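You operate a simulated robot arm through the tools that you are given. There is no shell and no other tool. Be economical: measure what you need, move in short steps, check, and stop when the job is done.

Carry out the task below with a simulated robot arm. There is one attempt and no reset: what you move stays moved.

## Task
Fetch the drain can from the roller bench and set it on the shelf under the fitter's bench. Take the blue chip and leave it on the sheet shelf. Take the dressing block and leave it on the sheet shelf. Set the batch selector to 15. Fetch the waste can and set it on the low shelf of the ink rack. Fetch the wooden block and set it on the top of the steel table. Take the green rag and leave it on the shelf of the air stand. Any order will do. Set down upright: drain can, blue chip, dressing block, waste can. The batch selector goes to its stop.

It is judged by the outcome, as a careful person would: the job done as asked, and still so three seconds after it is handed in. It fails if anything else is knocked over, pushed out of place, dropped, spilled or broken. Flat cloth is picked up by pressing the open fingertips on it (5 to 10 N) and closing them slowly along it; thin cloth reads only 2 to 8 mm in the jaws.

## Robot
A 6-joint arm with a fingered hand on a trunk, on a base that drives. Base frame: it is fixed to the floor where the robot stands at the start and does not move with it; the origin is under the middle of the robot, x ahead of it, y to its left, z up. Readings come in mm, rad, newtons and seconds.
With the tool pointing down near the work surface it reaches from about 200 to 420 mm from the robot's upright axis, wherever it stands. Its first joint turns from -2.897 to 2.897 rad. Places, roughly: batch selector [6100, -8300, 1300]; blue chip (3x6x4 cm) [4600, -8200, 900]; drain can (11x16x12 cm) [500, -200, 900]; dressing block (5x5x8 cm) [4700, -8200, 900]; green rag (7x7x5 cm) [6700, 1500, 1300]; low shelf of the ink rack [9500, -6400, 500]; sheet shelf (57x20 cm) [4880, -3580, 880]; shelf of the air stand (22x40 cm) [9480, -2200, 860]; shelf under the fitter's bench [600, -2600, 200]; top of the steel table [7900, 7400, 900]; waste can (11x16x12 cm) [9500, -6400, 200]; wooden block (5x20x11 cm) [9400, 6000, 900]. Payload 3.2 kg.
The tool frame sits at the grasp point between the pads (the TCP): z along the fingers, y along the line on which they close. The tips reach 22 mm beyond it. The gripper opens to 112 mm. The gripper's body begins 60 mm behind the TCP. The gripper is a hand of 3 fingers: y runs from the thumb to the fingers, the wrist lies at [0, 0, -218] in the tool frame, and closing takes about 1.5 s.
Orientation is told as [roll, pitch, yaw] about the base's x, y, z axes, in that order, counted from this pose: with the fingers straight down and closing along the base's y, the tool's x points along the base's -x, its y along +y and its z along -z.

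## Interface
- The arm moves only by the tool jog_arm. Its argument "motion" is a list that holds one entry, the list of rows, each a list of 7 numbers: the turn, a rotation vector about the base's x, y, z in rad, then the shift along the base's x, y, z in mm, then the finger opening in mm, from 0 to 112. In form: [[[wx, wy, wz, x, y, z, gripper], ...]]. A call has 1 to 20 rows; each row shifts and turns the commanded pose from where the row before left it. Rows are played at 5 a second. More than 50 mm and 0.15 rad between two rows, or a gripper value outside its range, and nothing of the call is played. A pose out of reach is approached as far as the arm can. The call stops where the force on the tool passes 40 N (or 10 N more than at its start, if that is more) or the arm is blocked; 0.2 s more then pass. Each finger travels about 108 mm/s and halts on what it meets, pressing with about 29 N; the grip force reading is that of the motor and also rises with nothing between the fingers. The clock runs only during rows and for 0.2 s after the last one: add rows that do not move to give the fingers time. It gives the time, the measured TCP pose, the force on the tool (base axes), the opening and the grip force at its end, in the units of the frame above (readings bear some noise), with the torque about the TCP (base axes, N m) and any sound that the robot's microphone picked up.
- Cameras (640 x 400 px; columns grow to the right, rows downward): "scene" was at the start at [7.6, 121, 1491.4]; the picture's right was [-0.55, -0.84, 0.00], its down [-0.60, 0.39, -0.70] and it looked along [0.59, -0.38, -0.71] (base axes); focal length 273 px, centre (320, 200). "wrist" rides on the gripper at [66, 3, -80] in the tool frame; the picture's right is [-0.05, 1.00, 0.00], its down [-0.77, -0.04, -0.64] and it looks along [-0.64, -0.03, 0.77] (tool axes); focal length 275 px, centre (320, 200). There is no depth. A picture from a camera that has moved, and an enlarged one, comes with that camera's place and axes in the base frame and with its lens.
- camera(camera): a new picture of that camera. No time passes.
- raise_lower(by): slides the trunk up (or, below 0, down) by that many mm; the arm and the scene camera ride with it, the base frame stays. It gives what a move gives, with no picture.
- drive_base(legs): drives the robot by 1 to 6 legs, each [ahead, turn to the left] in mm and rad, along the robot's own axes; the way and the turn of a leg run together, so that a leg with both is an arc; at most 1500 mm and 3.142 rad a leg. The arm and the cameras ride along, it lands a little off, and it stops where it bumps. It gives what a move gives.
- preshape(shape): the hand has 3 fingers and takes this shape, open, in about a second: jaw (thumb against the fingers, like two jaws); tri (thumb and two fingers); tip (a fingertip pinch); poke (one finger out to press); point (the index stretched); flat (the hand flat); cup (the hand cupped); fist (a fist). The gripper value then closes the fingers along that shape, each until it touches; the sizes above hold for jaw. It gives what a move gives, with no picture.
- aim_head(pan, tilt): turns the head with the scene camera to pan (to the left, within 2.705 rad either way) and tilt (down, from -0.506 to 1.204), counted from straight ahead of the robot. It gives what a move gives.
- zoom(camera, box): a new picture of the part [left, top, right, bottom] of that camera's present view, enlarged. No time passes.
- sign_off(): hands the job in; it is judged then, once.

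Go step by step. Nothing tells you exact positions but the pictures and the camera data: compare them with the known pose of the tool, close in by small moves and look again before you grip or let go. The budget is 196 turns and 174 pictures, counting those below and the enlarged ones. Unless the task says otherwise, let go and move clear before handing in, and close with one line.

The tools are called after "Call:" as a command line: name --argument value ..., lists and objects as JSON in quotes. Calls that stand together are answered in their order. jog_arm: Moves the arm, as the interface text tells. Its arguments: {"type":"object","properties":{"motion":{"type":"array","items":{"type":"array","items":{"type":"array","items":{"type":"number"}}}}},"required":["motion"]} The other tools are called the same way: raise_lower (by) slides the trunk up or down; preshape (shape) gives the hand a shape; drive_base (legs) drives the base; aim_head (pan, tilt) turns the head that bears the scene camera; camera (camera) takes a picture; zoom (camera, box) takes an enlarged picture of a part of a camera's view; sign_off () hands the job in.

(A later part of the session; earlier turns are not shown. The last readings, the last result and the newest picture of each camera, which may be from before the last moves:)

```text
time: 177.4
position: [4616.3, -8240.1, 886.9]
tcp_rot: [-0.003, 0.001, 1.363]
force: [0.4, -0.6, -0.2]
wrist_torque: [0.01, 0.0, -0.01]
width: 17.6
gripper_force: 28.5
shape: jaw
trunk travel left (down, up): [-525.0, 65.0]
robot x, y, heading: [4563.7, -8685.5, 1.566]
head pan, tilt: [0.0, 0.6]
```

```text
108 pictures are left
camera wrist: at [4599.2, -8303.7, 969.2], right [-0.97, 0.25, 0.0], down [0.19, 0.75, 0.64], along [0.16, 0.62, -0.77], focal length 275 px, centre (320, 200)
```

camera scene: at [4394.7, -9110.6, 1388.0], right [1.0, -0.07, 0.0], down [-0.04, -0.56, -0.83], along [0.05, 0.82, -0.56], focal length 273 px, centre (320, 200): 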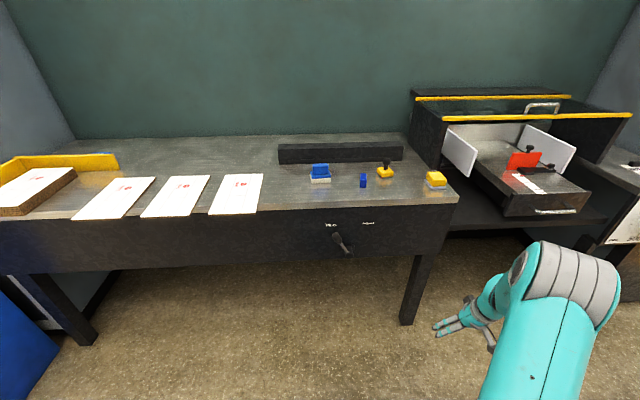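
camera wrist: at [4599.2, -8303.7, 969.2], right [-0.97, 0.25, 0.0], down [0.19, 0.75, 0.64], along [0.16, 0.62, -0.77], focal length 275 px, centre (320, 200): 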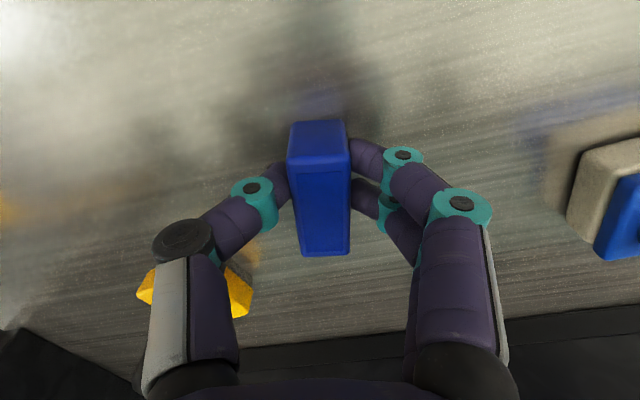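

The chip is gripped. I'll lift it, back off, and look east to choose a route to the corridor.

Call:
jog_arm --motion '[[[0, 0, 0, 0, 0, 10, 5], [0, 0, 0, 0, 0, 30, 5], [0, 0, 0, 0, 0, 40, 5], [0, 0, 0, 0, 0, 40, 5], [0, 0, 0, 0, -30, 40, 5], [0, 0, 0, 0, -30, 40, 5], [0, 0, 0, 0, 0, 0, 5]]]'

Call:
drive_base --legs '[[-450, 0], [0, -1.57]]'

Call:
aim_head --pan 0.25 --tilt 0.25

Call:
camera --camera "scene"

Call:
camera --camera "wrist"

```text
time: 179.0
position: [4613.9, -8298.5, 1088.9]
tcp_rot: [-0.005, 0.0, 1.361]
force: [0.2, -0.4, 0.0]
wrist_torque: [0.03, 0.01, 0.01]
width: 18.0
gripper_force: 29.1
shape: jaw
trunk travel left (down, up): [-525.0, 65.0]
robot x, y, heading: [4561.0, -8686.7, 1.563]
head pan, tilt: [0.0, 0.6]
```

```text
time: 185.5
position: [4945.9, -9188.2, 1087.7]
tcp_rot: [-0.003, 0.0, -0.204]
force: [0.4, -0.4, -0.1]
wrist_torque: [-0.02, 0.01, -0.01]
width: 17.7
gripper_force: 29.3
shape: jaw
trunk travel left (down, up): [-525.0, 65.0]
robot x, y, heading: [4552.8, -9139.0, -0.003]
head pan, tilt: [0.0, 0.6]
```

```text
time: 186.3
position: [4946.5, -9189.1, 1088.4]
tcp_rot: [-0.002, 0.002, -0.204]
force: [1.1, 0.1, 0.0]
wrist_torque: [0.0, -0.01, 0.0]
width: 17.9
gripper_force: 29.6
shape: jaw
trunk travel left (down, up): [-525.0, 65.0]
robot x, y, heading: [4557.4, -9139.0, -0.003]
head pan, tilt: [0.25, 0.25]
```

```text
107 pictures are left
camera scene: at [4587.0, -8950.1, 1540.1], right [0.24, -0.97, 0.0], down [-0.24, -0.06, -0.97], along [0.94, 0.23, -0.25], focal length 273 px, centre (320, 200)
```

scene: 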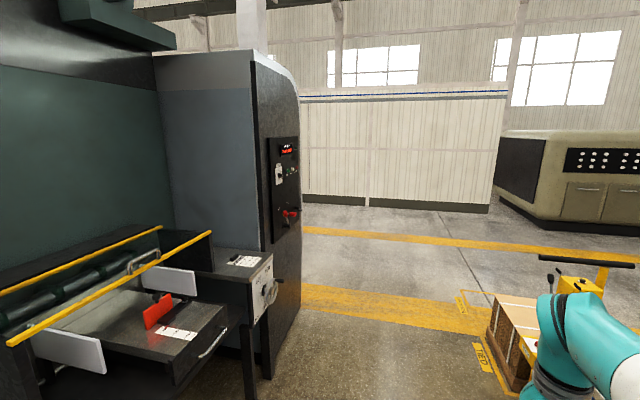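

```text
106 pictures are left
camera wrist: at [4881.4, -9172.5, 1169.2], right [0.25, 0.97, 0.0], down [0.75, -0.19, 0.64], along [0.62, -0.16, -0.77], focal length 275 px, centre (320, 200)
```

wrist: 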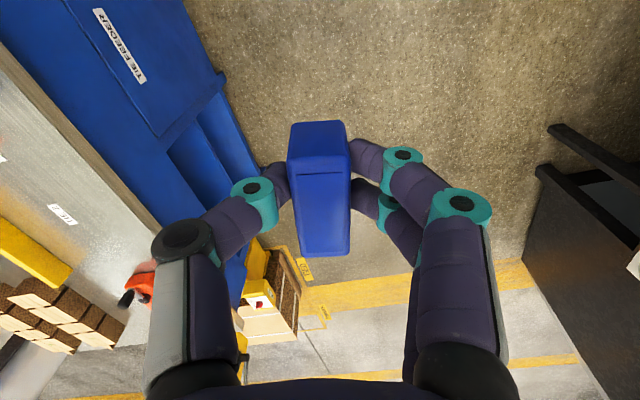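

East is open: the machine ends at x≈6500 with clear floor beyond. I'll drive that way, keeping mid-aisle (y≈-8920), and look north.

Call:
drive_base --legs '[[0, 0.4], [560, 0], [0, -0.4], [1450, 0], [800, 0], [0, 1.57]]'

Call:
aim_head --pan 0.2 --tilt 0.2

Call:
camera --camera "scene"

Call:
aim_head --pan -0.8 --tilt 0.2

Call:
camera --camera "scene"

```text
time: 206.5
position: [7399.9, -8526.0, 1087.0]
tcp_rot: [-0.004, 0.0, 1.349]
force: [-0.1, 0.6, 0.4]
wrist_torque: [-0.01, -0.02, -0.02]
width: 17.7
gripper_force: 29.4
shape: jaw
trunk travel left (down, up): [-525.0, 65.0]
robot x, y, heading: [7343.6, -8914.9, 1.548]
head pan, tilt: [0.25, 0.25]
```

```text
time: 207.1
position: [7400.8, -8525.1, 1088.3]
tcp_rot: [-0.001, 0.0, 1.351]
force: [0.0, -0.1, 0.4]
wrist_torque: [0.01, 0.0, 0.0]
width: 17.7
gripper_force: 28.6
shape: jaw
trunk travel left (down, up): [-525.0, 65.0]
robot x, y, heading: [7339.4, -8913.6, 1.55]
head pan, tilt: [0.201, 0.201]
```

```text
105 pictures are left
camera scene: at [7158.1, -8880.4, 1544.7], right [0.98, 0.18, 0.0], down [0.04, -0.2, -0.98], along [-0.17, 0.96, -0.2], focal length 273 px, centre (320, 200)
```

scene: 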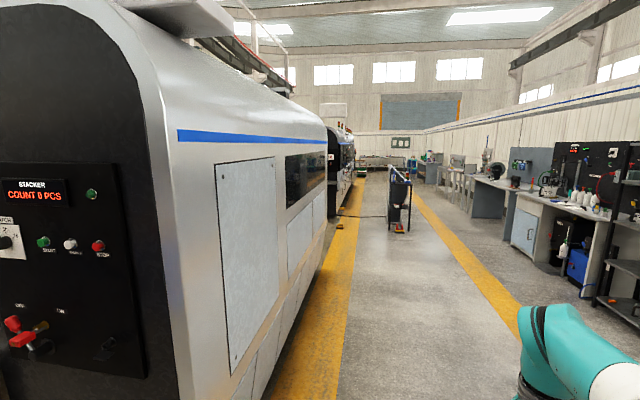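

```text
time: 208.4
position: [7400.9, -8525.9, 1086.8]
tcp_rot: [-0.004, -0.001, 1.35]
force: [-0.9, 0.1, -0.5]
wrist_torque: [0.03, 0.01, 0.02]
width: 17.8
gripper_force: 28.7
shape: jaw
trunk travel left (down, up): [-525.0, 65.0]
robot x, y, heading: [7340.9, -8911.0, 1.546]
head pan, tilt: [-0.799, 0.201]
```

```text
104 pictures are left
camera scene: at [7242.9, -8908.7, 1544.7], right [0.68, -0.73, 0.0], down [-0.15, -0.14, -0.98], along [0.72, 0.67, -0.2], focal length 273 px, centre (320, 200)
```

scene: 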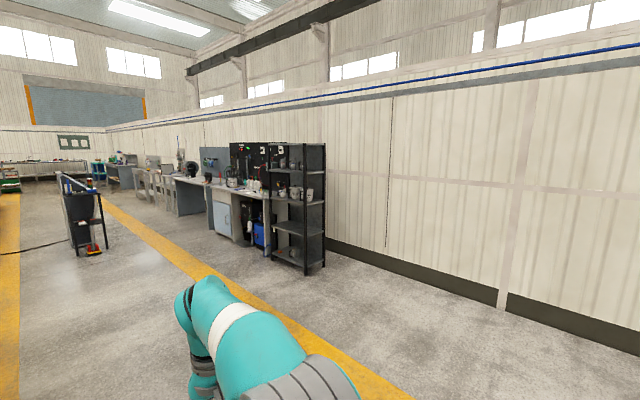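

The aisle runs north, with a cart at about (7750,-4000). I'll drive to y≈-4500 at x≈7250 and look down the corridor.

Call:
drive_base --legs '[[0, 0.045], [1480, 0], [1480, 0], [1440, 0], [0, 1.55]]'

Call:
aim_head --pan -0.3 --tilt 0.25

Call:
camera --camera "scene"

```text
time: 233.7
position: [6851.1, -4430.3, 1088.5]
tcp_rot: [-0.003, -0.001, 2.912]
force: [-0.1, 0.4, 0.1]
wrist_torque: [0.0, 0.05, 0.04]
width: 17.9
gripper_force: 28.7
shape: jaw
trunk travel left (down, up): [-525.0, 65.0]
robot x, y, heading: [7236.9, -4492.6, 3.109]
head pan, tilt: [-0.799, 0.201]
```

```text
time: 234.6
position: [6852.5, -4429.8, 1087.1]
tcp_rot: [-0.004, -0.001, 2.912]
force: [0.0, -0.3, -0.1]
wrist_torque: [0.01, 0.01, -0.03]
width: 18.1
gripper_force: 28.9
shape: jaw
trunk travel left (down, up): [-525.0, 65.0]
robot x, y, heading: [7238.6, -4491.6, 3.11]
head pan, tilt: [-0.3, 0.25]
```

```text
103 pictures are left
camera scene: at [7207.2, -4630.8, 1540.2], right [0.33, 0.94, 0.0], down [0.23, -0.08, -0.97], along [-0.92, 0.32, -0.25], focal length 273 px, centre (320, 200)
```

scene: 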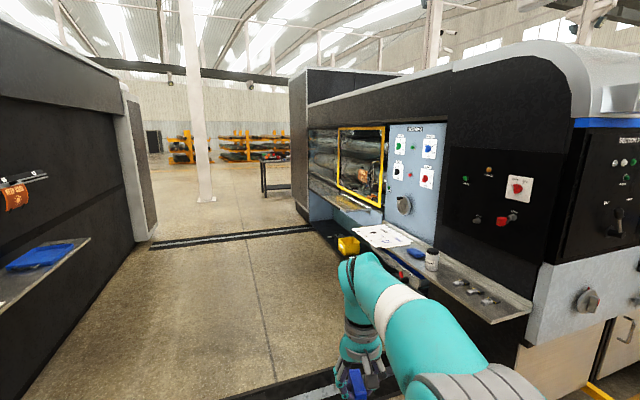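

The sheet shelf is the metal ledge under the yellow-framed window. I'll drive level with x≈4880 and turn to face it.

Call:
drive_base --legs '[[0, 0.03], [1400, 0], [950, 0], [0, -1.57]]'

Call:
aim_head --pan 0.0 --tilt 0.55

Call:
camera --camera "scene"

```text
time: 250.3
position: [4947.3, -4103.2, 1087.1]
tcp_rot: [-0.003, 0.001, 1.386]
force: [-0.1, -0.3, -1.2]
wrist_torque: [0.0, 0.0, -0.01]
width: 17.6
gripper_force: 28.8
shape: jaw
trunk travel left (down, up): [-525.0, 65.0]
robot x, y, heading: [4906.6, -4494.5, 1.582]
head pan, tilt: [-0.3, 0.25]
```

```text
time: 251.1
position: [4945.2, -4103.1, 1087.9]
tcp_rot: [-0.004, 0.0, 1.386]
force: [0.2, -0.5, 0.0]
wrist_torque: [0.0, 0.0, -0.03]
width: 17.9
gripper_force: 29.2
shape: jaw
trunk travel left (down, up): [-525.0, 65.0]
robot x, y, heading: [4905.4, -4499.2, 1.58]
head pan, tilt: [0.0, 0.55]
```

```text
102 pictures are left
camera scene: at [4736.0, -4467.4, 1512.5], right [1.0, 0.01, 0.0], down [0.01, -0.52, -0.85], along [-0.01, 0.85, -0.52], focal length 273 px, centre (320, 200)
```

scene: 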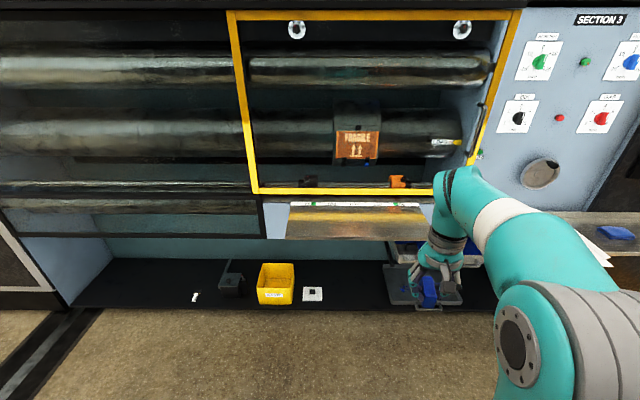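

The shelf spans x≈4600–5170, y≈-3690…-3480 at z≈880. I'll drive in and check with the wrist camera.

Call:
drive_base --legs '[[470, 0]]'

Call:
jog_arm --motion '[[[0, 0, 0, -40, 0, 0, 5], [0, 0, 0, -40, 0, 0, 5], [0, 0, 0, -40, 0, 0, 5], [0, 0, 0, 0, 0, 0, 5]]]'

Call:
camera --camera "wrist"

Call:
camera --camera "scene"

```text
time: 253.9
position: [4935.2, -3627.6, 1087.1]
tcp_rot: [-0.003, 0.001, 1.394]
force: [0.5, 0.3, -0.4]
wrist_torque: [0.03, 0.0, 0.0]
width: 17.8
gripper_force: 28.9
shape: jaw
trunk travel left (down, up): [-525.0, 65.0]
robot x, y, heading: [4892.8, -4021.1, 1.597]
head pan, tilt: [0.0, 0.55]
```

```text
time: 254.9
position: [4815.4, -3627.0, 1085.8]
tcp_rot: [-0.003, 0.0, 1.394]
force: [-0.3, 0.2, 0.8]
wrist_torque: [-0.04, -0.01, -0.01]
width: 18.0
gripper_force: 29.5
shape: jaw
trunk travel left (down, up): [-525.0, 65.0]
robot x, y, heading: [4893.6, -4020.3, 1.596]
head pan, tilt: [0.0, 0.55]
```

```text
101 pictures are left
camera wrist: at [4800.1, -3691.5, 1167.9], right [-0.98, 0.22, 0.0], down [0.17, 0.75, 0.64], along [0.14, 0.62, -0.77], focal length 275 px, centre (320, 200)
```

wrist: 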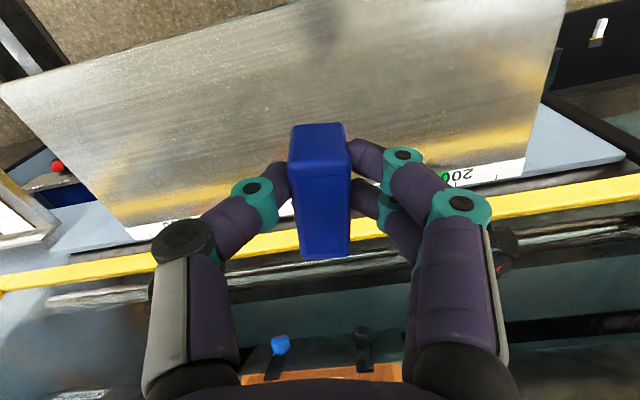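

```text
100 pictures are left
camera scene: at [4727.7, -3994.5, 1512.5], right [1.0, 0.02, 0.0], down [0.01, -0.52, -0.85], along [-0.02, 0.85, -0.52], focal length 273 px, centre (320, 200)
```

scene: 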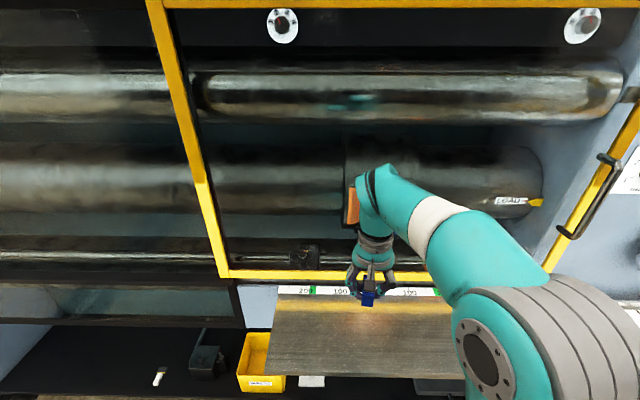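

The shelf is clear below the chip. I'll move to its mid-depth and lower to just above.

Call:
jog_arm --motion '[[[0, 0, 0, -10, 18, -20, 5], [0, 0, 0, -10, 18, -30, 5], [0, 0, 0, 0, 0, -40, 5], [0, 0, 0, 0, 0, -40, 5], [0, 0, 0, 0, 0, -25, 5], [0, 0, 0, 0, 0, 0, 5]]]'

Call:
camera --camera "wrist"

Call:
zoom --camera "scene" --box '[260, 230, 460, 390]'

```text
time: 256.3
position: [4794.8, -3594.4, 931.1]
tcp_rot: [-0.002, 0.001, 1.397]
force: [0.2, 0.0, 0.4]
wrist_torque: [0.01, -0.03, 0.04]
width: 17.6
gripper_force: 28.7
shape: jaw
trunk travel left (down, up): [-525.0, 65.0]
robot x, y, heading: [4895.8, -4019.1, 1.593]
head pan, tilt: [0.0, 0.55]
```

```text
99 pictures are left
camera wrist: at [4779.9, -3658.0, 1012.1], right [-0.98, 0.22, 0.0], down [0.17, 0.75, 0.64], along [0.14, 0.62, -0.77], focal length 275 px, centre (320, 200)
```

wrist: 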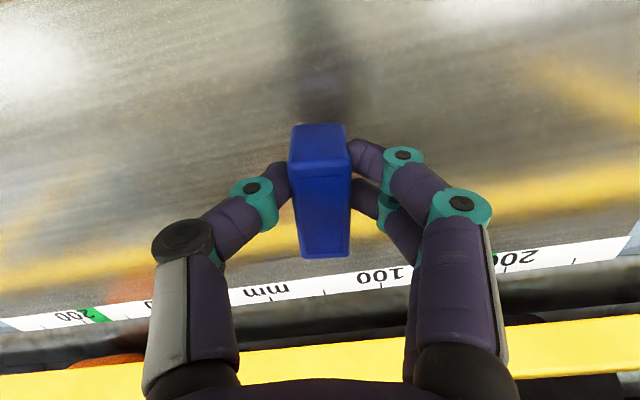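

```text
2.50 times, centred on (360, 310) of scene
camera zoom: at [4727.7, -3994.5, 1512.4], right [1.0, 0.02, 0.0], down [0.01, -0.52, -0.85], along [-0.02, 0.85, -0.52], focal length 681 px, centre (220, -75)
```

zoom: 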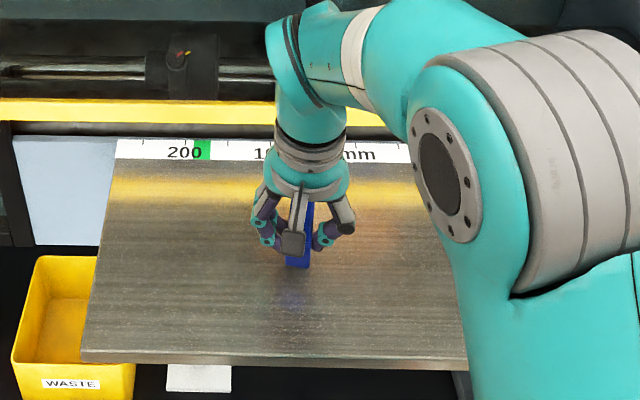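

Call:
jog_arm --motion '[[[0, 0, 0, 0, 0, -6, 5], [0, 0, 0, 0, 0, -5, 5], [0, 0, 0, 0, 0, -4, 5], [0, 0, 0, 0, 0, 0, 5]]]'

Call:
jog_arm --motion '[[[0, 0, 0, 0, 0, -3, 5], [0, 0, 0, 0, 0, -3, 5], [0, 0, 0, 0, 0, 0, 5]]]'

Call:
camera --camera "wrist"

```text
time: 257.3
position: [4796.4, -3592.6, 917.2]
tcp_rot: [-0.004, 0.001, 1.395]
force: [0.7, 0.2, -0.1]
wrist_torque: [0.01, 0.02, -0.02]
width: 17.9
gripper_force: 28.7
shape: jaw
trunk travel left (down, up): [-525.0, 65.0]
robot x, y, heading: [4893.9, -4017.8, 1.59]
head pan, tilt: [0.0, 0.55]
```

```text
time: 258.1
position: [4795.4, -3592.4, 910.8]
tcp_rot: [-0.004, 0.0, 1.394]
force: [-0.1, 0.1, -0.7]
wrist_torque: [0.0, -0.04, 0.04]
width: 17.8
gripper_force: 28.9
shape: jaw
trunk travel left (down, up): [-525.0, 65.0]
robot x, y, heading: [4893.0, -4021.2, 1.595]
head pan, tilt: [0.0, 0.55]
```

```text
97 pictures are left
camera wrist: at [4779.7, -3657.0, 993.0], right [-0.98, 0.22, 0.0], down [0.17, 0.75, 0.64], along [0.14, 0.62, -0.77], focal length 275 px, centre (320, 200)
```

wrist: 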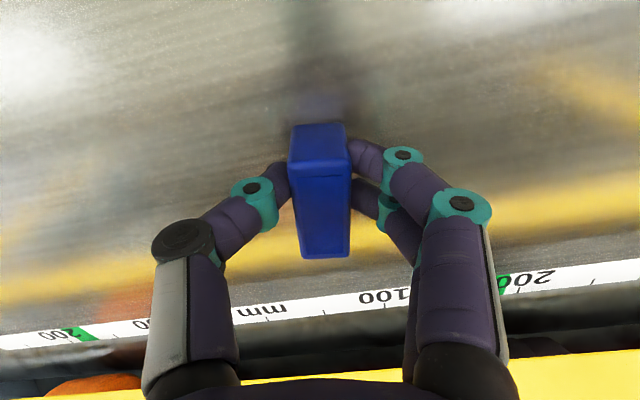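

Call:
jog_arm --motion '[[[0, 0, 0, 0, 0, -3, 5], [0, 0, 0, 0, 0, 0, 5]]]'

Call:
jog_arm --motion '[[[0, 0, 0, 0, 0, -3, 5], [0, 0, 0, 0, 0, 0, 5]]]'

Call:
jog_arm --motion '[[[0, 0, 0, 0, 0, -3, 5], [0, 0, 0, 0, 0, 0, 5]]]'

Call:
camera --camera "wrist"

```text
time: 258.7
position: [4795.5, -3592.2, 909.8]
tcp_rot: [-0.001, -0.004, 1.394]
force: [-0.1, 0.4, 17.4]
wrist_torque: [0.0, 0.06, -0.02]
width: 18.5
gripper_force: 29.1
shape: jaw
trunk travel left (down, up): [-525.0, 65.0]
robot x, y, heading: [4896.7, -4018.3, 1.591]
head pan, tilt: [0.0, 0.55]
```

```text
time: 259.3
position: [4795.9, -3593.1, 907.9]
tcp_rot: [-0.002, -0.005, 1.393]
force: [0.0, 4.9, 38.2]
wrist_torque: [0.07, 0.07, -0.02]
width: 20.8
gripper_force: 28.8
shape: jaw
trunk travel left (down, up): [-525.0, 65.0]
robot x, y, heading: [4893.3, -4020.8, 1.593]
head pan, tilt: [0.0, 0.55]
```

```text
time: 259.7
position: [4794.5, -3592.7, 906.3]
tcp_rot: [0.002, -0.011, 1.394]
force: [1.3, -5.9, 33.6]
wrist_torque: [-0.07, -0.01, 0.01]
width: 22.9
gripper_force: 28.8
shape: jaw
trunk travel left (down, up): [-525.0, 65.0]
robot x, y, heading: [4893.6, -4018.0, 1.592]
head pan, tilt: [0.0, 0.55]
stopped in row 1: the force on the tool passed its limit at 51 N (the readings are from after the stop); the commanded pose is now the measured one
```

```text
96 pictures are left
camera wrist: at [4780.0, -3657.5, 988.2], right [-0.98, 0.22, 0.0], down [0.17, 0.75, 0.64], along [0.14, 0.63, -0.76], focal length 275 px, centre (320, 200)
```

wrist: 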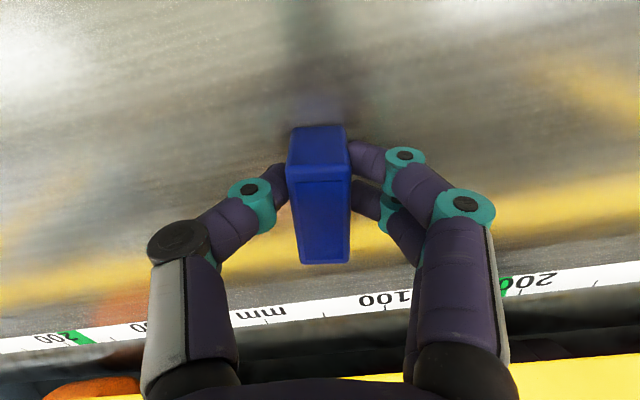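

Firm contact, so the chip is on the shelf. I'll ease up 2 mm, open gently and rise.

Call:
jog_arm --motion '[[[0, 0, 0, 0, 0, 2, 5], [0, 0, 0, 0, 0, 0, 20], [0, 0, 0, 0, 0, 0, 30], [0, 0, 0, 0, 0, 0, 45], [0, 0, 0, 0, 0, 0, 65], [0, 0, 0, 0, 0, 0, 70], [0, 0, 0, 0, 0, 0, 70], [0, 0, 0, 0, 0, 15, 70], [0, 0, 0, 0, 0, 30, 70], [0, 0, 0, 0, 0, 40, 70], [0, 0, 0, 0, 0, 40, 70], [0, 0, 0, 0, 0, 0, 70]]]'

Call:
camera --camera "wrist"

```text
time: 262.3
position: [4796.6, -3592.7, 1032.2]
tcp_rot: [-0.002, -0.004, 1.394]
force: [0.5, 1.2, -0.8]
wrist_torque: [-0.02, -0.01, -0.05]
width: 69.7
gripper_force: 0.1
shape: jaw
trunk travel left (down, up): [-525.0, 65.0]
robot x, y, heading: [4893.0, -4018.3, 1.595]
head pan, tilt: [0.0, 0.55]
```

```text
95 pictures are left
camera wrist: at [4781.3, -3657.2, 1113.5], right [-0.98, 0.22, 0.0], down [0.17, 0.75, 0.64], along [0.14, 0.62, -0.77], focal length 275 px, centre (320, 200)
```

wrist: 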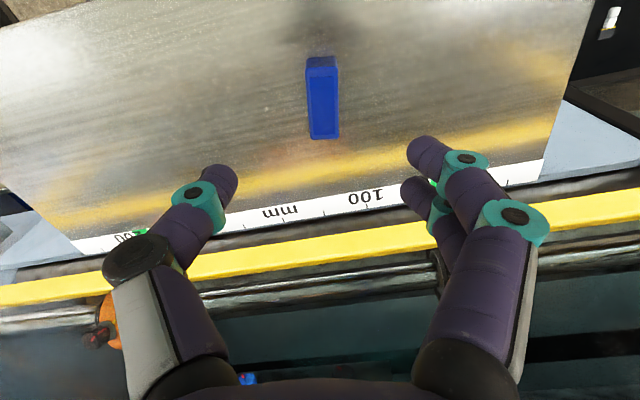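

The chip stands on the shelf. Now back around to the stacker panel for the batch selector, which is on the way.

Call:
drive_base --legs '[[-470, 0], [0, -1.6], [1400, 0], [960, 0], [0, -1.57]]'

Call:
drive_base --legs '[[1480, 0], [1480, 0], [1430, 0], [0, -1.57]]'

```text
time: 284.1
position: [7368.6, -5017.8, 1032.7]
tcp_rot: [-0.003, -0.005, -1.779]
force: [-0.5, 0.1, 0.7]
wrist_torque: [-0.01, 0.0, -0.01]
width: 69.8
gripper_force: 0.0
shape: jaw
trunk travel left (down, up): [-525.0, 65.0]
robot x, y, heading: [7283.4, -4588.4, -1.583]
head pan, tilt: [0.0, 0.55]
```

```text
time: 309.1
position: [6770.7, -9050.0, 1031.6]
tcp_rot: [-0.001, -0.005, 2.874]
force: [0.9, 0.1, -0.4]
wrist_torque: [0.01, 0.0, 0.02]
width: 69.4
gripper_force: 0.1
shape: jaw
trunk travel left (down, up): [-525.0, 65.0]
robot x, y, heading: [7203.5, -8989.5, 3.067]
head pan, tilt: [0.0, 0.55]
```

Call:
drive_base --legs '[[1080, 0], [0, -1.5]]'

Call:
aim_head --pan 0.0 --tilt 0.25

Call:
camera --camera "scene"

```text
time: 318.4
position: [6065.6, -8467.2, 1030.9]
tcp_rot: [-0.002, -0.005, 1.315]
force: [-0.6, -0.6, -0.3]
wrist_torque: [0.04, -0.01, 0.01]
width: 69.5
gripper_force: 0.1
shape: jaw
trunk travel left (down, up): [-525.0, 65.0]
robot x, y, heading: [6126.8, -8900.3, 1.513]
head pan, tilt: [0.0, 0.55]
```

```text
time: 319.2
position: [6066.9, -8465.7, 1031.4]
tcp_rot: [-0.001, -0.006, 1.317]
force: [-0.4, 0.1, 0.2]
wrist_torque: [-0.03, -0.03, -0.02]
width: 69.6
gripper_force: 0.0
shape: jaw
trunk travel left (down, up): [-525.0, 65.0]
robot x, y, heading: [6130.5, -8899.5, 1.513]
head pan, tilt: [0.0, 0.25]
```

```text
94 pictures are left
camera scene: at [5965.9, -8858.0, 1540.1], right [1.0, -0.06, 0.0], down [-0.01, -0.25, -0.97], along [0.06, 0.97, -0.25], focal length 273 px, centre (320, 200)
```

scene: 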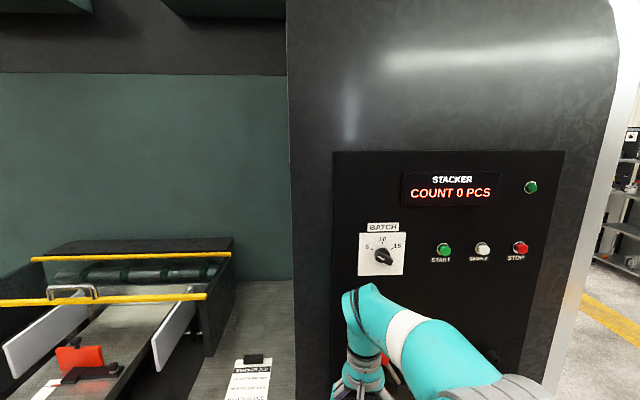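

Call:
zoom --camera "scene" --box '[340, 210, 424, 290]'

Call:
camera --camera "wrist"

```text
5.00 times, centred on (382, 250) of scene
camera zoom: at [5965.9, -8858.0, 1540.1], right [1.0, -0.06, 0.0], down [-0.01, -0.25, -0.97], along [0.06, 0.97, -0.25], focal length 1363 px, centre (10, -50)
```

zoom: 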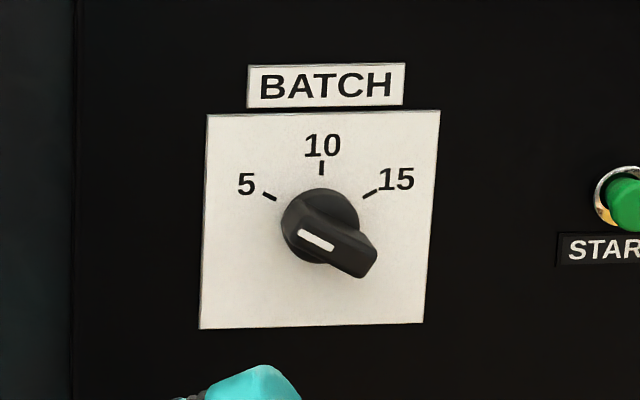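

```text
92 pictures are left
camera wrist: at [6045.5, -8529.5, 1113.1], right [-0.95, 0.3, 0.0], down [0.23, 0.73, 0.64], along [0.19, 0.61, -0.77], focal length 275 px, centre (320, 200)
```

wrist: 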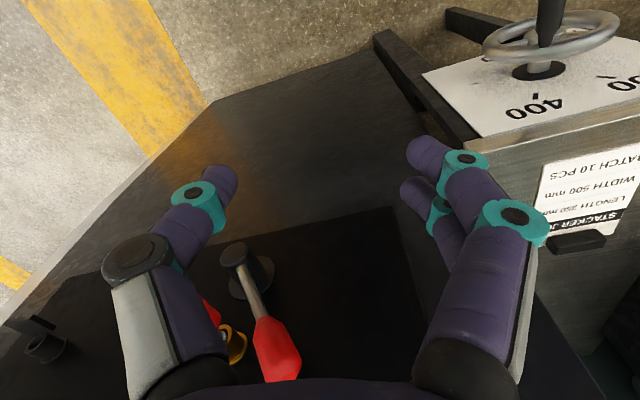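

The selector points at 5 and must turn 120° clockwise to 15. I'll back off and bring the hand horizontal with a lowered trunk so it can pinch and twist the knob.

Call:
drive_base --legs '[[-220, 0.05]]'

Call:
raise_lower --by -250

Call:
jog_arm --motion '[[[0, 0, 0.1, 0, 0, 40, 60], [0, 0, 0.1, 0, 0, 40, 60], [0.142, 0, 0, 10, 0, 40, 60], [0.142, 0, 0, 10, 0, 40, 60], [0.142, 0, 0, 10, 0, 40, 60], [0.142, 0, 0, 10, 0, 40, 60], [0.142, 0, 0, 10, 10, 40, 60], [0.142, 0, 0, 10, 10, 40, 60], [0.142, 0, 0, 10, 10, 40, 60], [0.142, 0, 0, 10, 20, 40, 60], [0.142, 0, 0, 10, 20, 40, 60], [0.142, 0, 0, 0, 20, 40, 60], [0.142, 0, 0, 0, 20, 20, 60], [0, 0, 0, 0, 0, 0, 60]]]'

Call:
camera --camera "scene"

```text
time: 320.8
position: [6035.7, -8689.0, 1031.2]
tcp_rot: [-0.002, -0.004, 1.369]
force: [-0.2, 0.5, 0.6]
wrist_torque: [0.01, -0.02, 0.0]
width: 69.6
gripper_force: 0.0
shape: jaw
trunk travel left (down, up): [-525.0, 65.0]
robot x, y, heading: [6124.0, -9117.6, 1.566]
head pan, tilt: [0.0, 0.25]
```

```text
time: 323.4
position: [6037.5, -8687.9, 782.0]
tcp_rot: [-0.001, -0.004, 1.37]
force: [-0.4, 0.7, 0.3]
wrist_torque: [0.0, 0.05, 0.0]
width: 69.7
gripper_force: 0.0
shape: jaw
trunk travel left (down, up): [-275.0, 315.0]
robot x, y, heading: [6123.7, -9121.1, 1.564]
head pan, tilt: [0.0, 0.25]
```

```text
time: 326.4
position: [6125.9, -8579.3, 1283.6]
tcp_rot: [0.921, -1.567, 0.65]
force: [0.2, -0.1, -0.5]
wrist_torque: [0.02, 0.02, -0.01]
width: 60.9
gripper_force: 0.1
shape: jaw
trunk travel left (down, up): [-275.0, 315.0]
robot x, y, heading: [6124.3, -9114.9, 1.566]
head pan, tilt: [0.0, 0.25]
```

```text
91 pictures are left
camera scene: at [5957.1, -9083.8, 1290.1], right [1.0, -0.01, 0.0], down [0.0, -0.25, -0.97], along [0.01, 0.97, -0.25], focal length 273 px, centre (320, 200)
```

scene: 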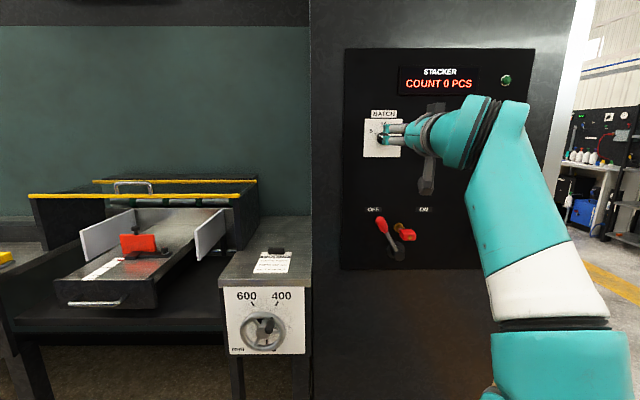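

The hand is horizontal. Now I'll measure the knob from this second viewpoint.

Call:
zoom --camera "scene" --box '[350, 100, 430, 164]'

Call:
camera --camera "wrist"

```text
6.25 times, centred on (390, 132) of scene
camera zoom: at [5957.1, -9083.8, 1290.1], right [1.0, -0.01, 0.0], down [0.0, -0.25, -0.97], along [0.01, 0.97, -0.25], focal length 1703 px, centre (-118, 625)
```

zoom: 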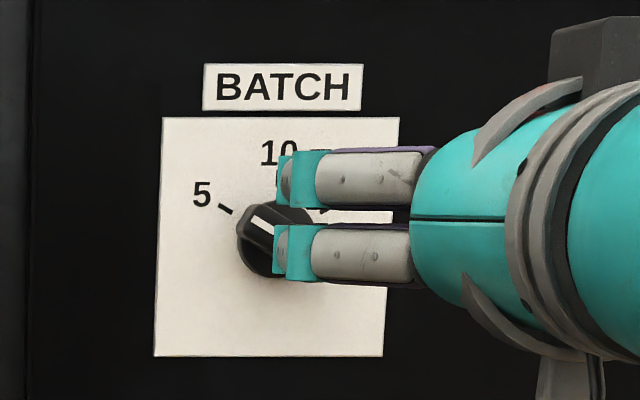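

```text
89 pictures are left
camera wrist: at [6122.2, -8658.2, 1219.3], right [-1.0, 0.0, 0.05], down [0.04, -0.63, 0.77], along [0.03, 0.77, 0.63], focal length 275 px, centre (320, 200)
```

wrist: 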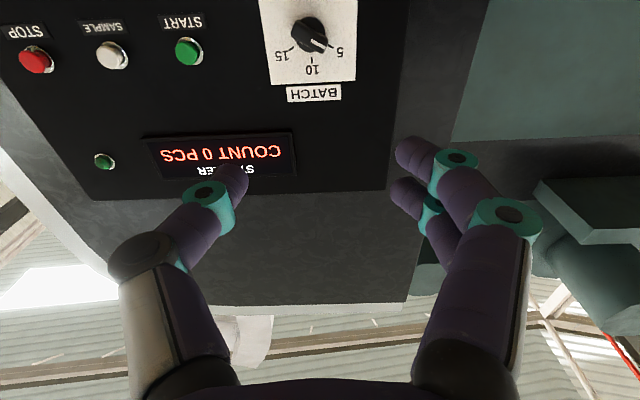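

Panel plane y≈-8298, knob centre ≈(6141, 1266). I'll check it in the wrist view.

Call:
zoom --camera "wrist" --box '[250, 0, 380, 104]'

```text
3.85 times, centred on (315, 52) of wrist
camera zoom: at [6122.2, -8658.2, 1219.3], right [-1.0, 0.0, 0.05], down [0.04, -0.63, 0.77], along [0.03, 0.77, 0.63], focal length 1059 px, centre (339, 769)
```

zoom: 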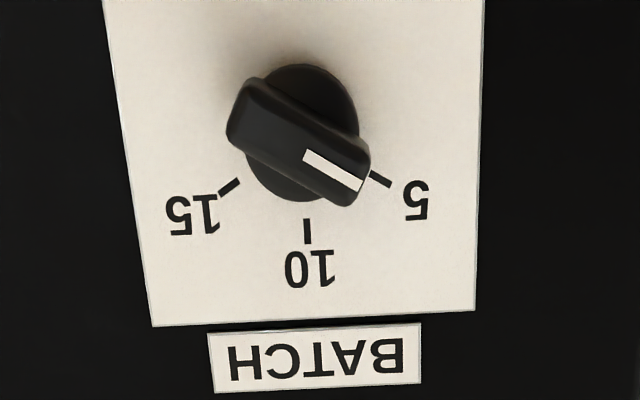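

The pointer is clearly at 5. I'll roll the hand to straddle the grip bar and move closer.

Call:
jog_arm --motion '[[[0, -0.132, 0, 2, 0, -2, 60], [0, -0.132, 0, 2, 0, -2, 60], [0, -0.132, 0, 2, 0, -2, 60], [0, -0.132, 0, 2, 0, -2, 60], [0, -0.132, 0, 2, 0, -2, 60], [0, -0.132, 0, 2, 0, -2, 60], [0, -0.132, 0, 0, 0, -2, 60], [0, -0.132, 0, 0, 0, 0, 60], [0, 0, 0, 0, 0, 0, 60]]]'

Call:
drive_base --legs '[[160, 0]]'

Call:
camera --camera "wrist"

Call:
camera --camera "scene"

```text
time: 328.4
position: [6138.4, -8578.1, 1268.2]
tcp_rot: [-1.572, -0.514, 3.137]
force: [0.5, 0.7, -0.1]
wrist_torque: [0.01, 0.0, 0.0]
width: 60.4
gripper_force: 0.1
shape: jaw
trunk travel left (down, up): [-275.0, 315.0]
robot x, y, heading: [6117.0, -9117.4, 1.564]
head pan, tilt: [0.0, 0.25]
```

```text
time: 329.8
position: [6139.5, -8418.6, 1266.9]
tcp_rot: [-1.572, -0.516, 3.14]
force: [0.1, 0.9, -0.5]
wrist_torque: [0.04, -0.02, -0.03]
width: 60.2
gripper_force: 0.0
shape: jaw
trunk travel left (down, up): [-275.0, 315.0]
robot x, y, heading: [6120.5, -8958.0, 1.569]
head pan, tilt: [0.0, 0.25]
```

```text
87 pictures are left
camera wrist: at [6194.2, -8498.5, 1233.5], right [-0.53, 0.0, -0.85], down [-0.65, -0.63, 0.41], along [-0.54, 0.77, 0.34], focal length 275 px, centre (320, 200)
```

wrist: 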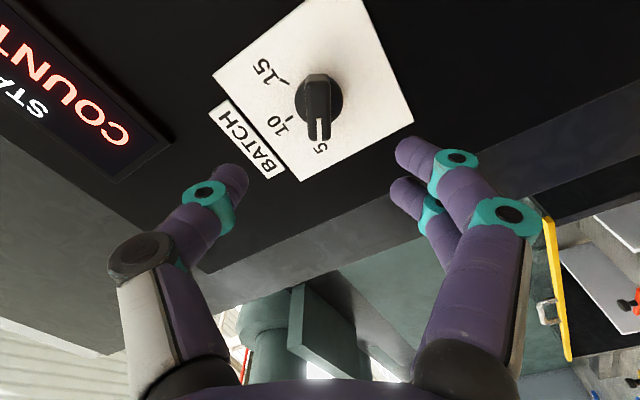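

```text
86 pictures are left
camera scene: at [5957.9, -8924.3, 1290.2], right [1.0, 0.0, 0.0], down [0.0, -0.25, -0.97], along [0.0, 0.97, -0.25], focal length 273 px, centre (320, 200)
```

scene: 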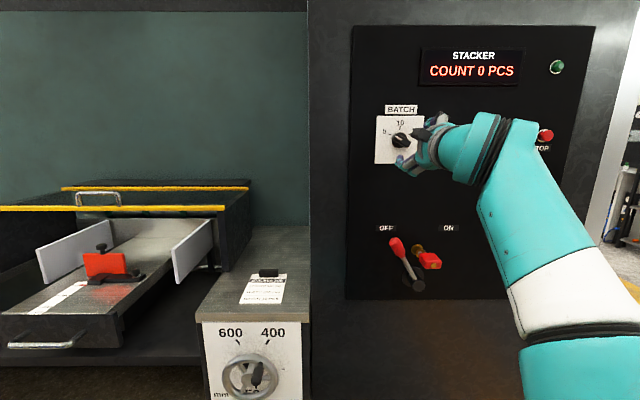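

The bar is centred on the tool axis. I'll advance 65 mm and check.

Call:
jog_arm --motion '[[[0, 0, 0, 0, 22, 0, 60], [0, 0, 0, 0, 22, 0, 60], [0, 0, 0, 0, 21, 0, 60], [0, 0, 0, 0, 0, 0, 60]]]'

Call:
camera --camera "wrist"

```text
time: 330.8
position: [6138.8, -8363.6, 1251.9]
tcp_rot: [-1.569, -0.516, 3.138]
force: [0.4, 0.1, 0.6]
wrist_torque: [-0.03, -0.03, 0.01]
width: 60.6
gripper_force: 0.0
shape: jaw
out of reach, approached as far as the arm can: row 2, 3
trunk travel left (down, up): [-275.0, 315.0]
robot x, y, heading: [6121.9, -8957.8, 1.571]
head pan, tilt: [0.0, 0.25]
```

```text
85 pictures are left
camera wrist: at [6193.8, -8443.7, 1218.4], right [-0.53, 0.0, -0.85], down [-0.65, -0.63, 0.41], along [-0.54, 0.77, 0.34], focal length 275 px, centre (320, 200)
```

wrist: 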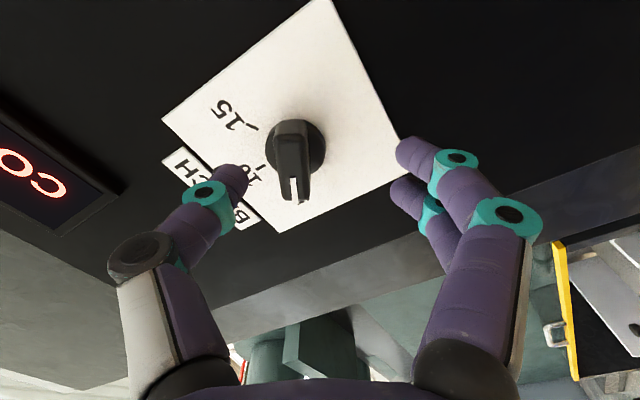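

Arm reach is at its limit, so I'll pull the arm back to height and drive the base in closer instead.

Call:
jog_arm --motion '[[[0, 0, 0, 0, -35, 5, 60], [0, 0, 0, 0, -25, 10, 60], [0, 0, 0, 0, 0, 0, 60]]]'

Call:
drive_base --legs '[[70, 0]]'

Call:
camera --camera "wrist"

```text
time: 331.6
position: [6140.2, -8424.5, 1268.5]
tcp_rot: [-1.57, -0.516, 3.141]
force: [-1.3, 0.7, -0.3]
wrist_torque: [0.0, 0.01, -0.01]
width: 60.5
gripper_force: 0.1
shape: jaw
trunk travel left (down, up): [-275.0, 315.0]
robot x, y, heading: [6124.1, -8960.1, 1.564]
head pan, tilt: [0.0, 0.25]
```

```text
time: 332.6
position: [6140.5, -8355.4, 1268.9]
tcp_rot: [-1.572, -0.517, 3.137]
force: [-0.4, 0.2, -0.9]
wrist_torque: [-0.04, 0.0, 0.02]
width: 60.8
gripper_force: 0.0
shape: jaw
trunk travel left (down, up): [-275.0, 315.0]
robot x, y, heading: [6123.9, -8891.2, 1.565]
head pan, tilt: [0.0, 0.25]
```

```text
84 pictures are left
camera wrist: at [6196.0, -8435.3, 1234.6], right [-0.53, 0.0, -0.85], down [-0.65, -0.63, 0.41], along [-0.54, 0.77, 0.34], focal length 275 px, centre (320, 200)
```

wrist: 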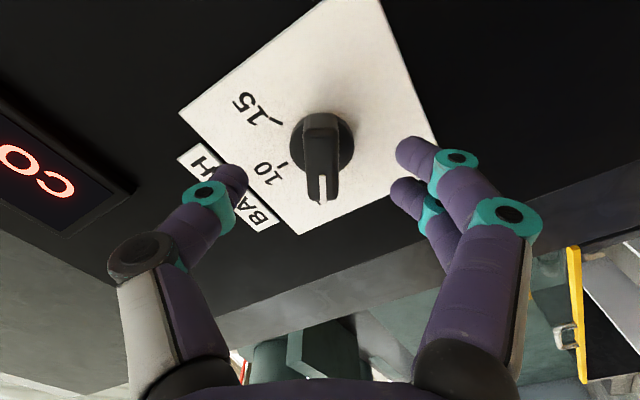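

Call:
jog_arm --motion '[[[0, 0, 0, 0, 12, 0, 60], [0, 0, 0, 0, 11, 0, 60], [0, 0, 0, 0, 0, 0, 40], [0, 0, 0, 0, 0, 0, 28], [0, 0, 0, 0, 0, 0, 28]]]'

Call:
camera --camera "wrist"

```text
time: 333.9
position: [6140.9, -8332.3, 1268.2]
tcp_rot: [-1.568, -0.517, 3.138]
force: [0.5, 0.6, 0.0]
wrist_torque: [-0.01, 0.01, -0.02]
width: 28.2
gripper_force: 0.1
shape: jaw
trunk travel left (down, up): [-275.0, 315.0]
robot x, y, heading: [6122.5, -8888.3, 1.565]
head pan, tilt: [0.0, 0.25]
```

```text
83 pictures are left
camera wrist: at [6195.9, -8411.9, 1234.6], right [-0.53, 0.0, -0.85], down [-0.65, -0.63, 0.41], along [-0.54, 0.77, 0.34], focal length 275 px, centre (320, 200)
```

wrist: 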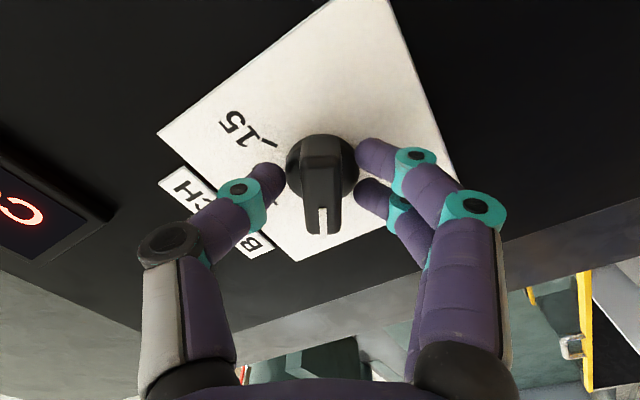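

Well centred. I'll close and begin turning clockwise (seen from the front).

Call:
jog_arm --motion '[[[0, 0, 0, 0, 0, 0, 15], [0, 0, 0, 0, 0, 0, 5], [0, 0, 0, 0, 0, 0, 0], [0, 0, 0, 0, 0, 0, 0], [0, 0, 0, 0, 0, 0, 0], [0, 0.1, 0, 0, 0, 0, 0], [0, 0.1, 0, 0, 0, 0, 0], [0, 0.1, 0, 0, 0, 0, 0], [0, 0, 0, 0, 0, 0, 0]]]'

Call:
camera --camera "wrist"

```text
time: 335.9
position: [6140.3, -8330.3, 1268.1]
tcp_rot: [-1.567, -0.819, 3.138]
force: [-2.4, -0.7, -6.3]
wrist_torque: [-0.08, -0.06, 0.05]
width: 9.2
gripper_force: 29.1
shape: jaw
trunk travel left (down, up): [-275.0, 315.0]
robot x, y, heading: [6121.6, -8891.0, 1.568]
head pan, tilt: [0.0, 0.25]
```

```text
82 pictures are left
camera wrist: at [6182.4, -8411.4, 1218.9], right [-0.76, 0.0, -0.65], down [-0.5, -0.63, 0.59], along [-0.41, 0.77, 0.48], focal length 275 px, centre (320, 200)
```

wrist: 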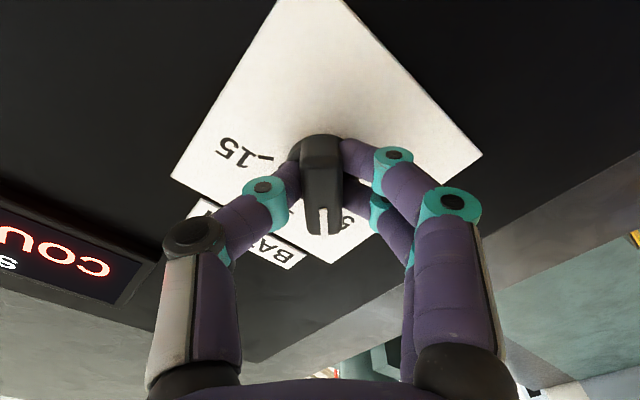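

The knob turns with the hand. Continuing the rotation.

Call:
jog_arm --motion '[[[0, 0.13, 0, 0, 0, 0, 0], [0, 0.13, 0, 0, 0, 0, 0], [0, 0.13, 0, 0, 0, 0, 0], [0, 0.13, 0, 0, 0, 0, 0], [0, 0.13, 0, 0, 0, 0, 0], [0, 0.13, 0, 0, 0, 0, 0], [0, 0.13, 0, 0, 0, 0, 0], [0, 0.13, 0, 0, 0, 0, 0], [0, 0.13, 0, 0, 0, 0, 0], [0, 0.13, 0, 0, 0, 0, 0], [0, 0.13, 0, 0, 0, 0, 0], [0, 0.13, 0, 0, 0, 0, 0], [0, 0.13, 0, 0, 0, 0, 0], [0, 0.1, 0, 0, 0, 0, 0], [0, 0, 0, 0, 0, 0, 0]]]'

Call:
camera --camera "wrist"

Call:
zoom --camera "scene" --box '[360, 90, 460, 170]'

```text
time: 339.1
position: [6135.9, -8329.5, 1268.3]
tcp_rot: [1.567, -0.535, 0.007]
force: [-24.6, -2.3, -17.4]
wrist_torque: [-0.23, -0.05, 0.4]
width: 10.1
gripper_force: 29.4
shape: jaw
trunk travel left (down, up): [-275.0, 315.0]
robot x, y, heading: [6125.9, -8885.9, 1.569]
head pan, tilt: [0.0, 0.25]
```

```text
81 pictures are left
camera wrist: at [6076.5, -8411.2, 1238.7], right [-0.47, 0.0, 0.88], down [0.68, -0.63, 0.36], along [0.56, 0.77, 0.3], focal length 275 px, centre (320, 200)
```

wrist: 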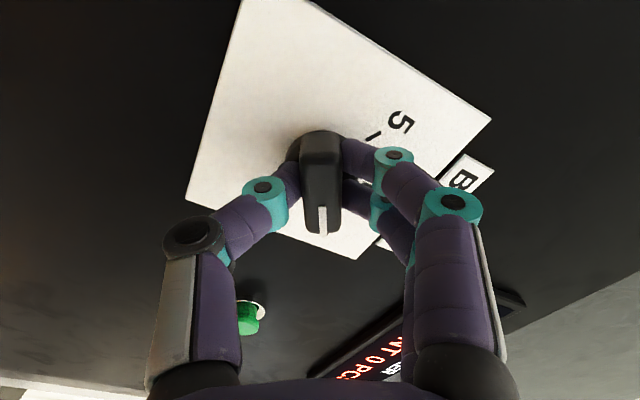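

```text
5.00 times, centred on (410, 130) of scene
camera zoom: at [5952.7, -8853.4, 1289.4], right [1.0, 0.0, 0.0], down [0.0, -0.25, -0.97], along [0.0, 0.97, -0.25], focal length 1363 px, centre (-130, 550)
```

zoom: 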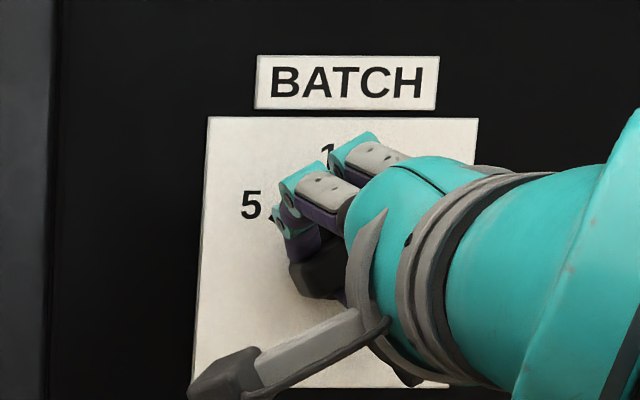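

There's load now, suggesting the stop is reached. I'll release, retreat and check the pointer.

Call:
jog_arm --motion '[[[0, 0, 0, 0, 0, 0, 20], [0, 0, 0, 0, 0, 0, 40], [0, 0, 0, 0, 0, 0, 60], [0, 0, 0, 0, 0, 0, 60], [0, 0, 0, 0, -20, 0, 60], [0, 0, 0, 0, -30, 0, 60], [0, 0, 0, 0, -30, 0, 60], [0, 0, 0, 0, 0, 0, 60]]]'

Call:
camera --camera "wrist"

```text
time: 340.9
position: [6139.0, -8413.6, 1268.4]
tcp_rot: [1.568, -0.535, 0.004]
force: [-1.5, 0.1, -0.6]
wrist_torque: [-0.03, 0.01, 0.01]
width: 59.5
gripper_force: 0.0
shape: jaw
trunk travel left (down, up): [-275.0, 315.0]
robot x, y, heading: [6125.3, -8885.4, 1.57]
head pan, tilt: [0.0, 0.25]
```

```text
79 pictures are left
camera wrist: at [6080.5, -8493.7, 1239.9], right [-0.47, 0.0, 0.88], down [0.68, -0.63, 0.36], along [0.56, 0.77, 0.3], focal length 275 px, centre (320, 200)
```

wrist: 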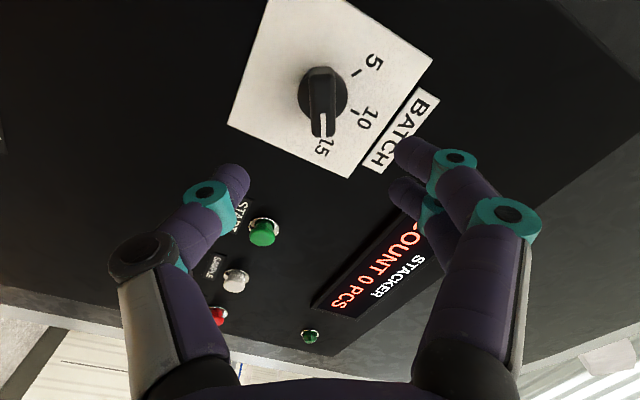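

Call:
zoom --camera "wrist" --box '[250, 40, 400, 160]'

```text
3.33 times, centred on (325, 100) of wrist
camera zoom: at [6080.5, -8493.7, 1239.9], right [-0.47, 0.0, 0.88], down [0.68, -0.63, 0.36], along [0.56, 0.77, 0.3], focal length 918 px, centre (303, 533)
```

zoom: 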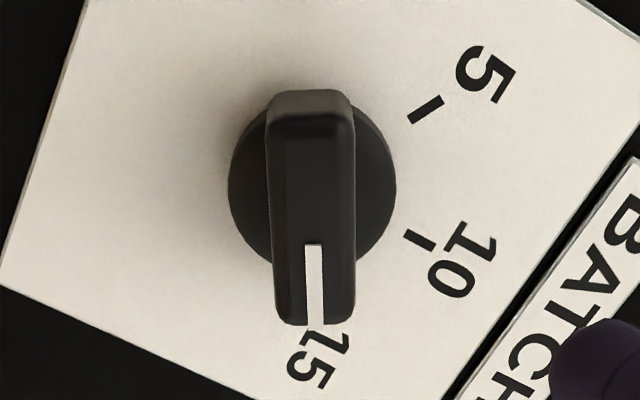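

The selector reads 15. I'll back away and return the arm to tool-down for the dressing block.

Call:
drive_base --legs '[[-260, 0]]'

Call:
jog_arm --motion '[[[0, -0.13, 0, 0, 0, 0, 60], [0, -0.13, 0, 0, 0, 0, 60], [0, -0.13, 0, 0, 0, 0, 60], [0, -0.13, 0, 0, 0, 0, 60], [0, -0.13, 0, 0, 0, 0, 60], [0, -0.13, 0, 0, 0, 0, 60], [0, -0.13, 0, 0, 0, 0, 60], [0, -0.125, 0, 0, 0, 0, 60], [-0.142, 0, 0, 0, -15, -40, 60], [-0.142, 0, 0, 0, -15, -40, 60], [-0.142, 0, 0, 0, -15, -40, 60], [-0.142, 0, 0, 0, -10, -40, 60], [-0.142, 0, 0, 0, -10, -40, 60], [-0.142, 0, 0, 0, -5, -40, 60], [-0.142, 0, 0, 0, 0, -40, 60], [-0.142, 0, 0, 0, 0, -30, 60], [-0.142, 0, 0, 0, 0, -30, 60], [-0.142, 0, 0, 0, 0, -30, 60], [-0.15, 0, 0, 0, 0, -30, 60]]]'

Call:
raise_lower --by 250

```text
time: 342.7
position: [6137.9, -8674.3, 1268.7]
tcp_rot: [1.568, -0.533, 0.002]
force: [-0.1, 0.2, -0.1]
wrist_torque: [-0.04, -0.03, 0.06]
width: 59.5
gripper_force: 0.0
shape: jaw
trunk travel left (down, up): [-275.0, 315.0]
robot x, y, heading: [6124.6, -9149.4, 1.566]
head pan, tilt: [0.0, 0.25]
```

```text
time: 346.7
position: [6137.6, -8743.3, 869.3]
tcp_rot: [0.0, 0.004, 1.57]
force: [0.2, -0.8, 0.8]
wrist_torque: [0.0, 0.03, -0.02]
width: 59.3
gripper_force: 0.0
shape: jaw
trunk travel left (down, up): [-275.0, 315.0]
robot x, y, heading: [6124.8, -9149.1, 1.569]
head pan, tilt: [0.0, 0.25]
```

```text
time: 349.3
position: [6137.7, -8743.1, 1120.2]
tcp_rot: [0.0, 0.002, 1.569]
force: [-0.4, -0.2, -0.6]
wrist_torque: [-0.02, -0.02, 0.01]
width: 59.4
gripper_force: 0.0
shape: jaw
trunk travel left (down, up): [-525.0, 65.0]
robot x, y, heading: [6125.4, -9151.3, 1.567]
head pan, tilt: [0.0, 0.25]
```

Call:
drive_base --legs '[[0, 1.433], [1430, 0], [0, -1.43], [340, 0]]'

Call:
camera --camera "wrist"

```text
time: 365.4
position: [4637.4, -8245.2, 1118.8]
tcp_rot: [-0.001, 0.005, 1.643]
force: [0.0, -0.3, 1.0]
wrist_torque: [0.02, 0.03, 0.01]
width: 59.7
gripper_force: 0.0
shape: jaw
trunk travel left (down, up): [-525.0, 65.0]
robot x, y, heading: [4652.2, -8649.9, 1.631]
head pan, tilt: [0.0, 0.25]
```

```text
77 pictures are left
camera wrist: at [4638.4, -8311.1, 1201.0], right [-1.0, -0.03, 0.0], down [-0.02, 0.77, 0.63], along [-0.02, 0.63, -0.77], focal length 275 px, centre (320, 200)
```

wrist: 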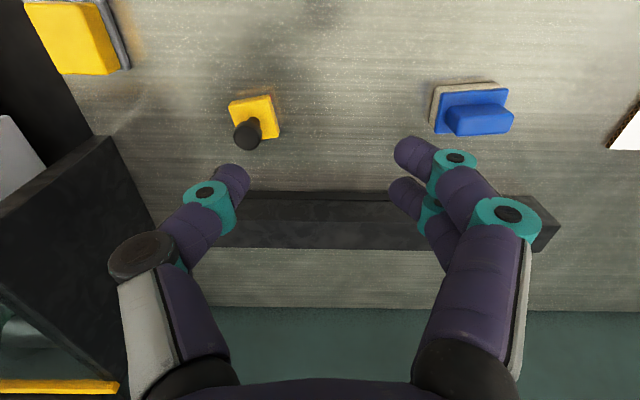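

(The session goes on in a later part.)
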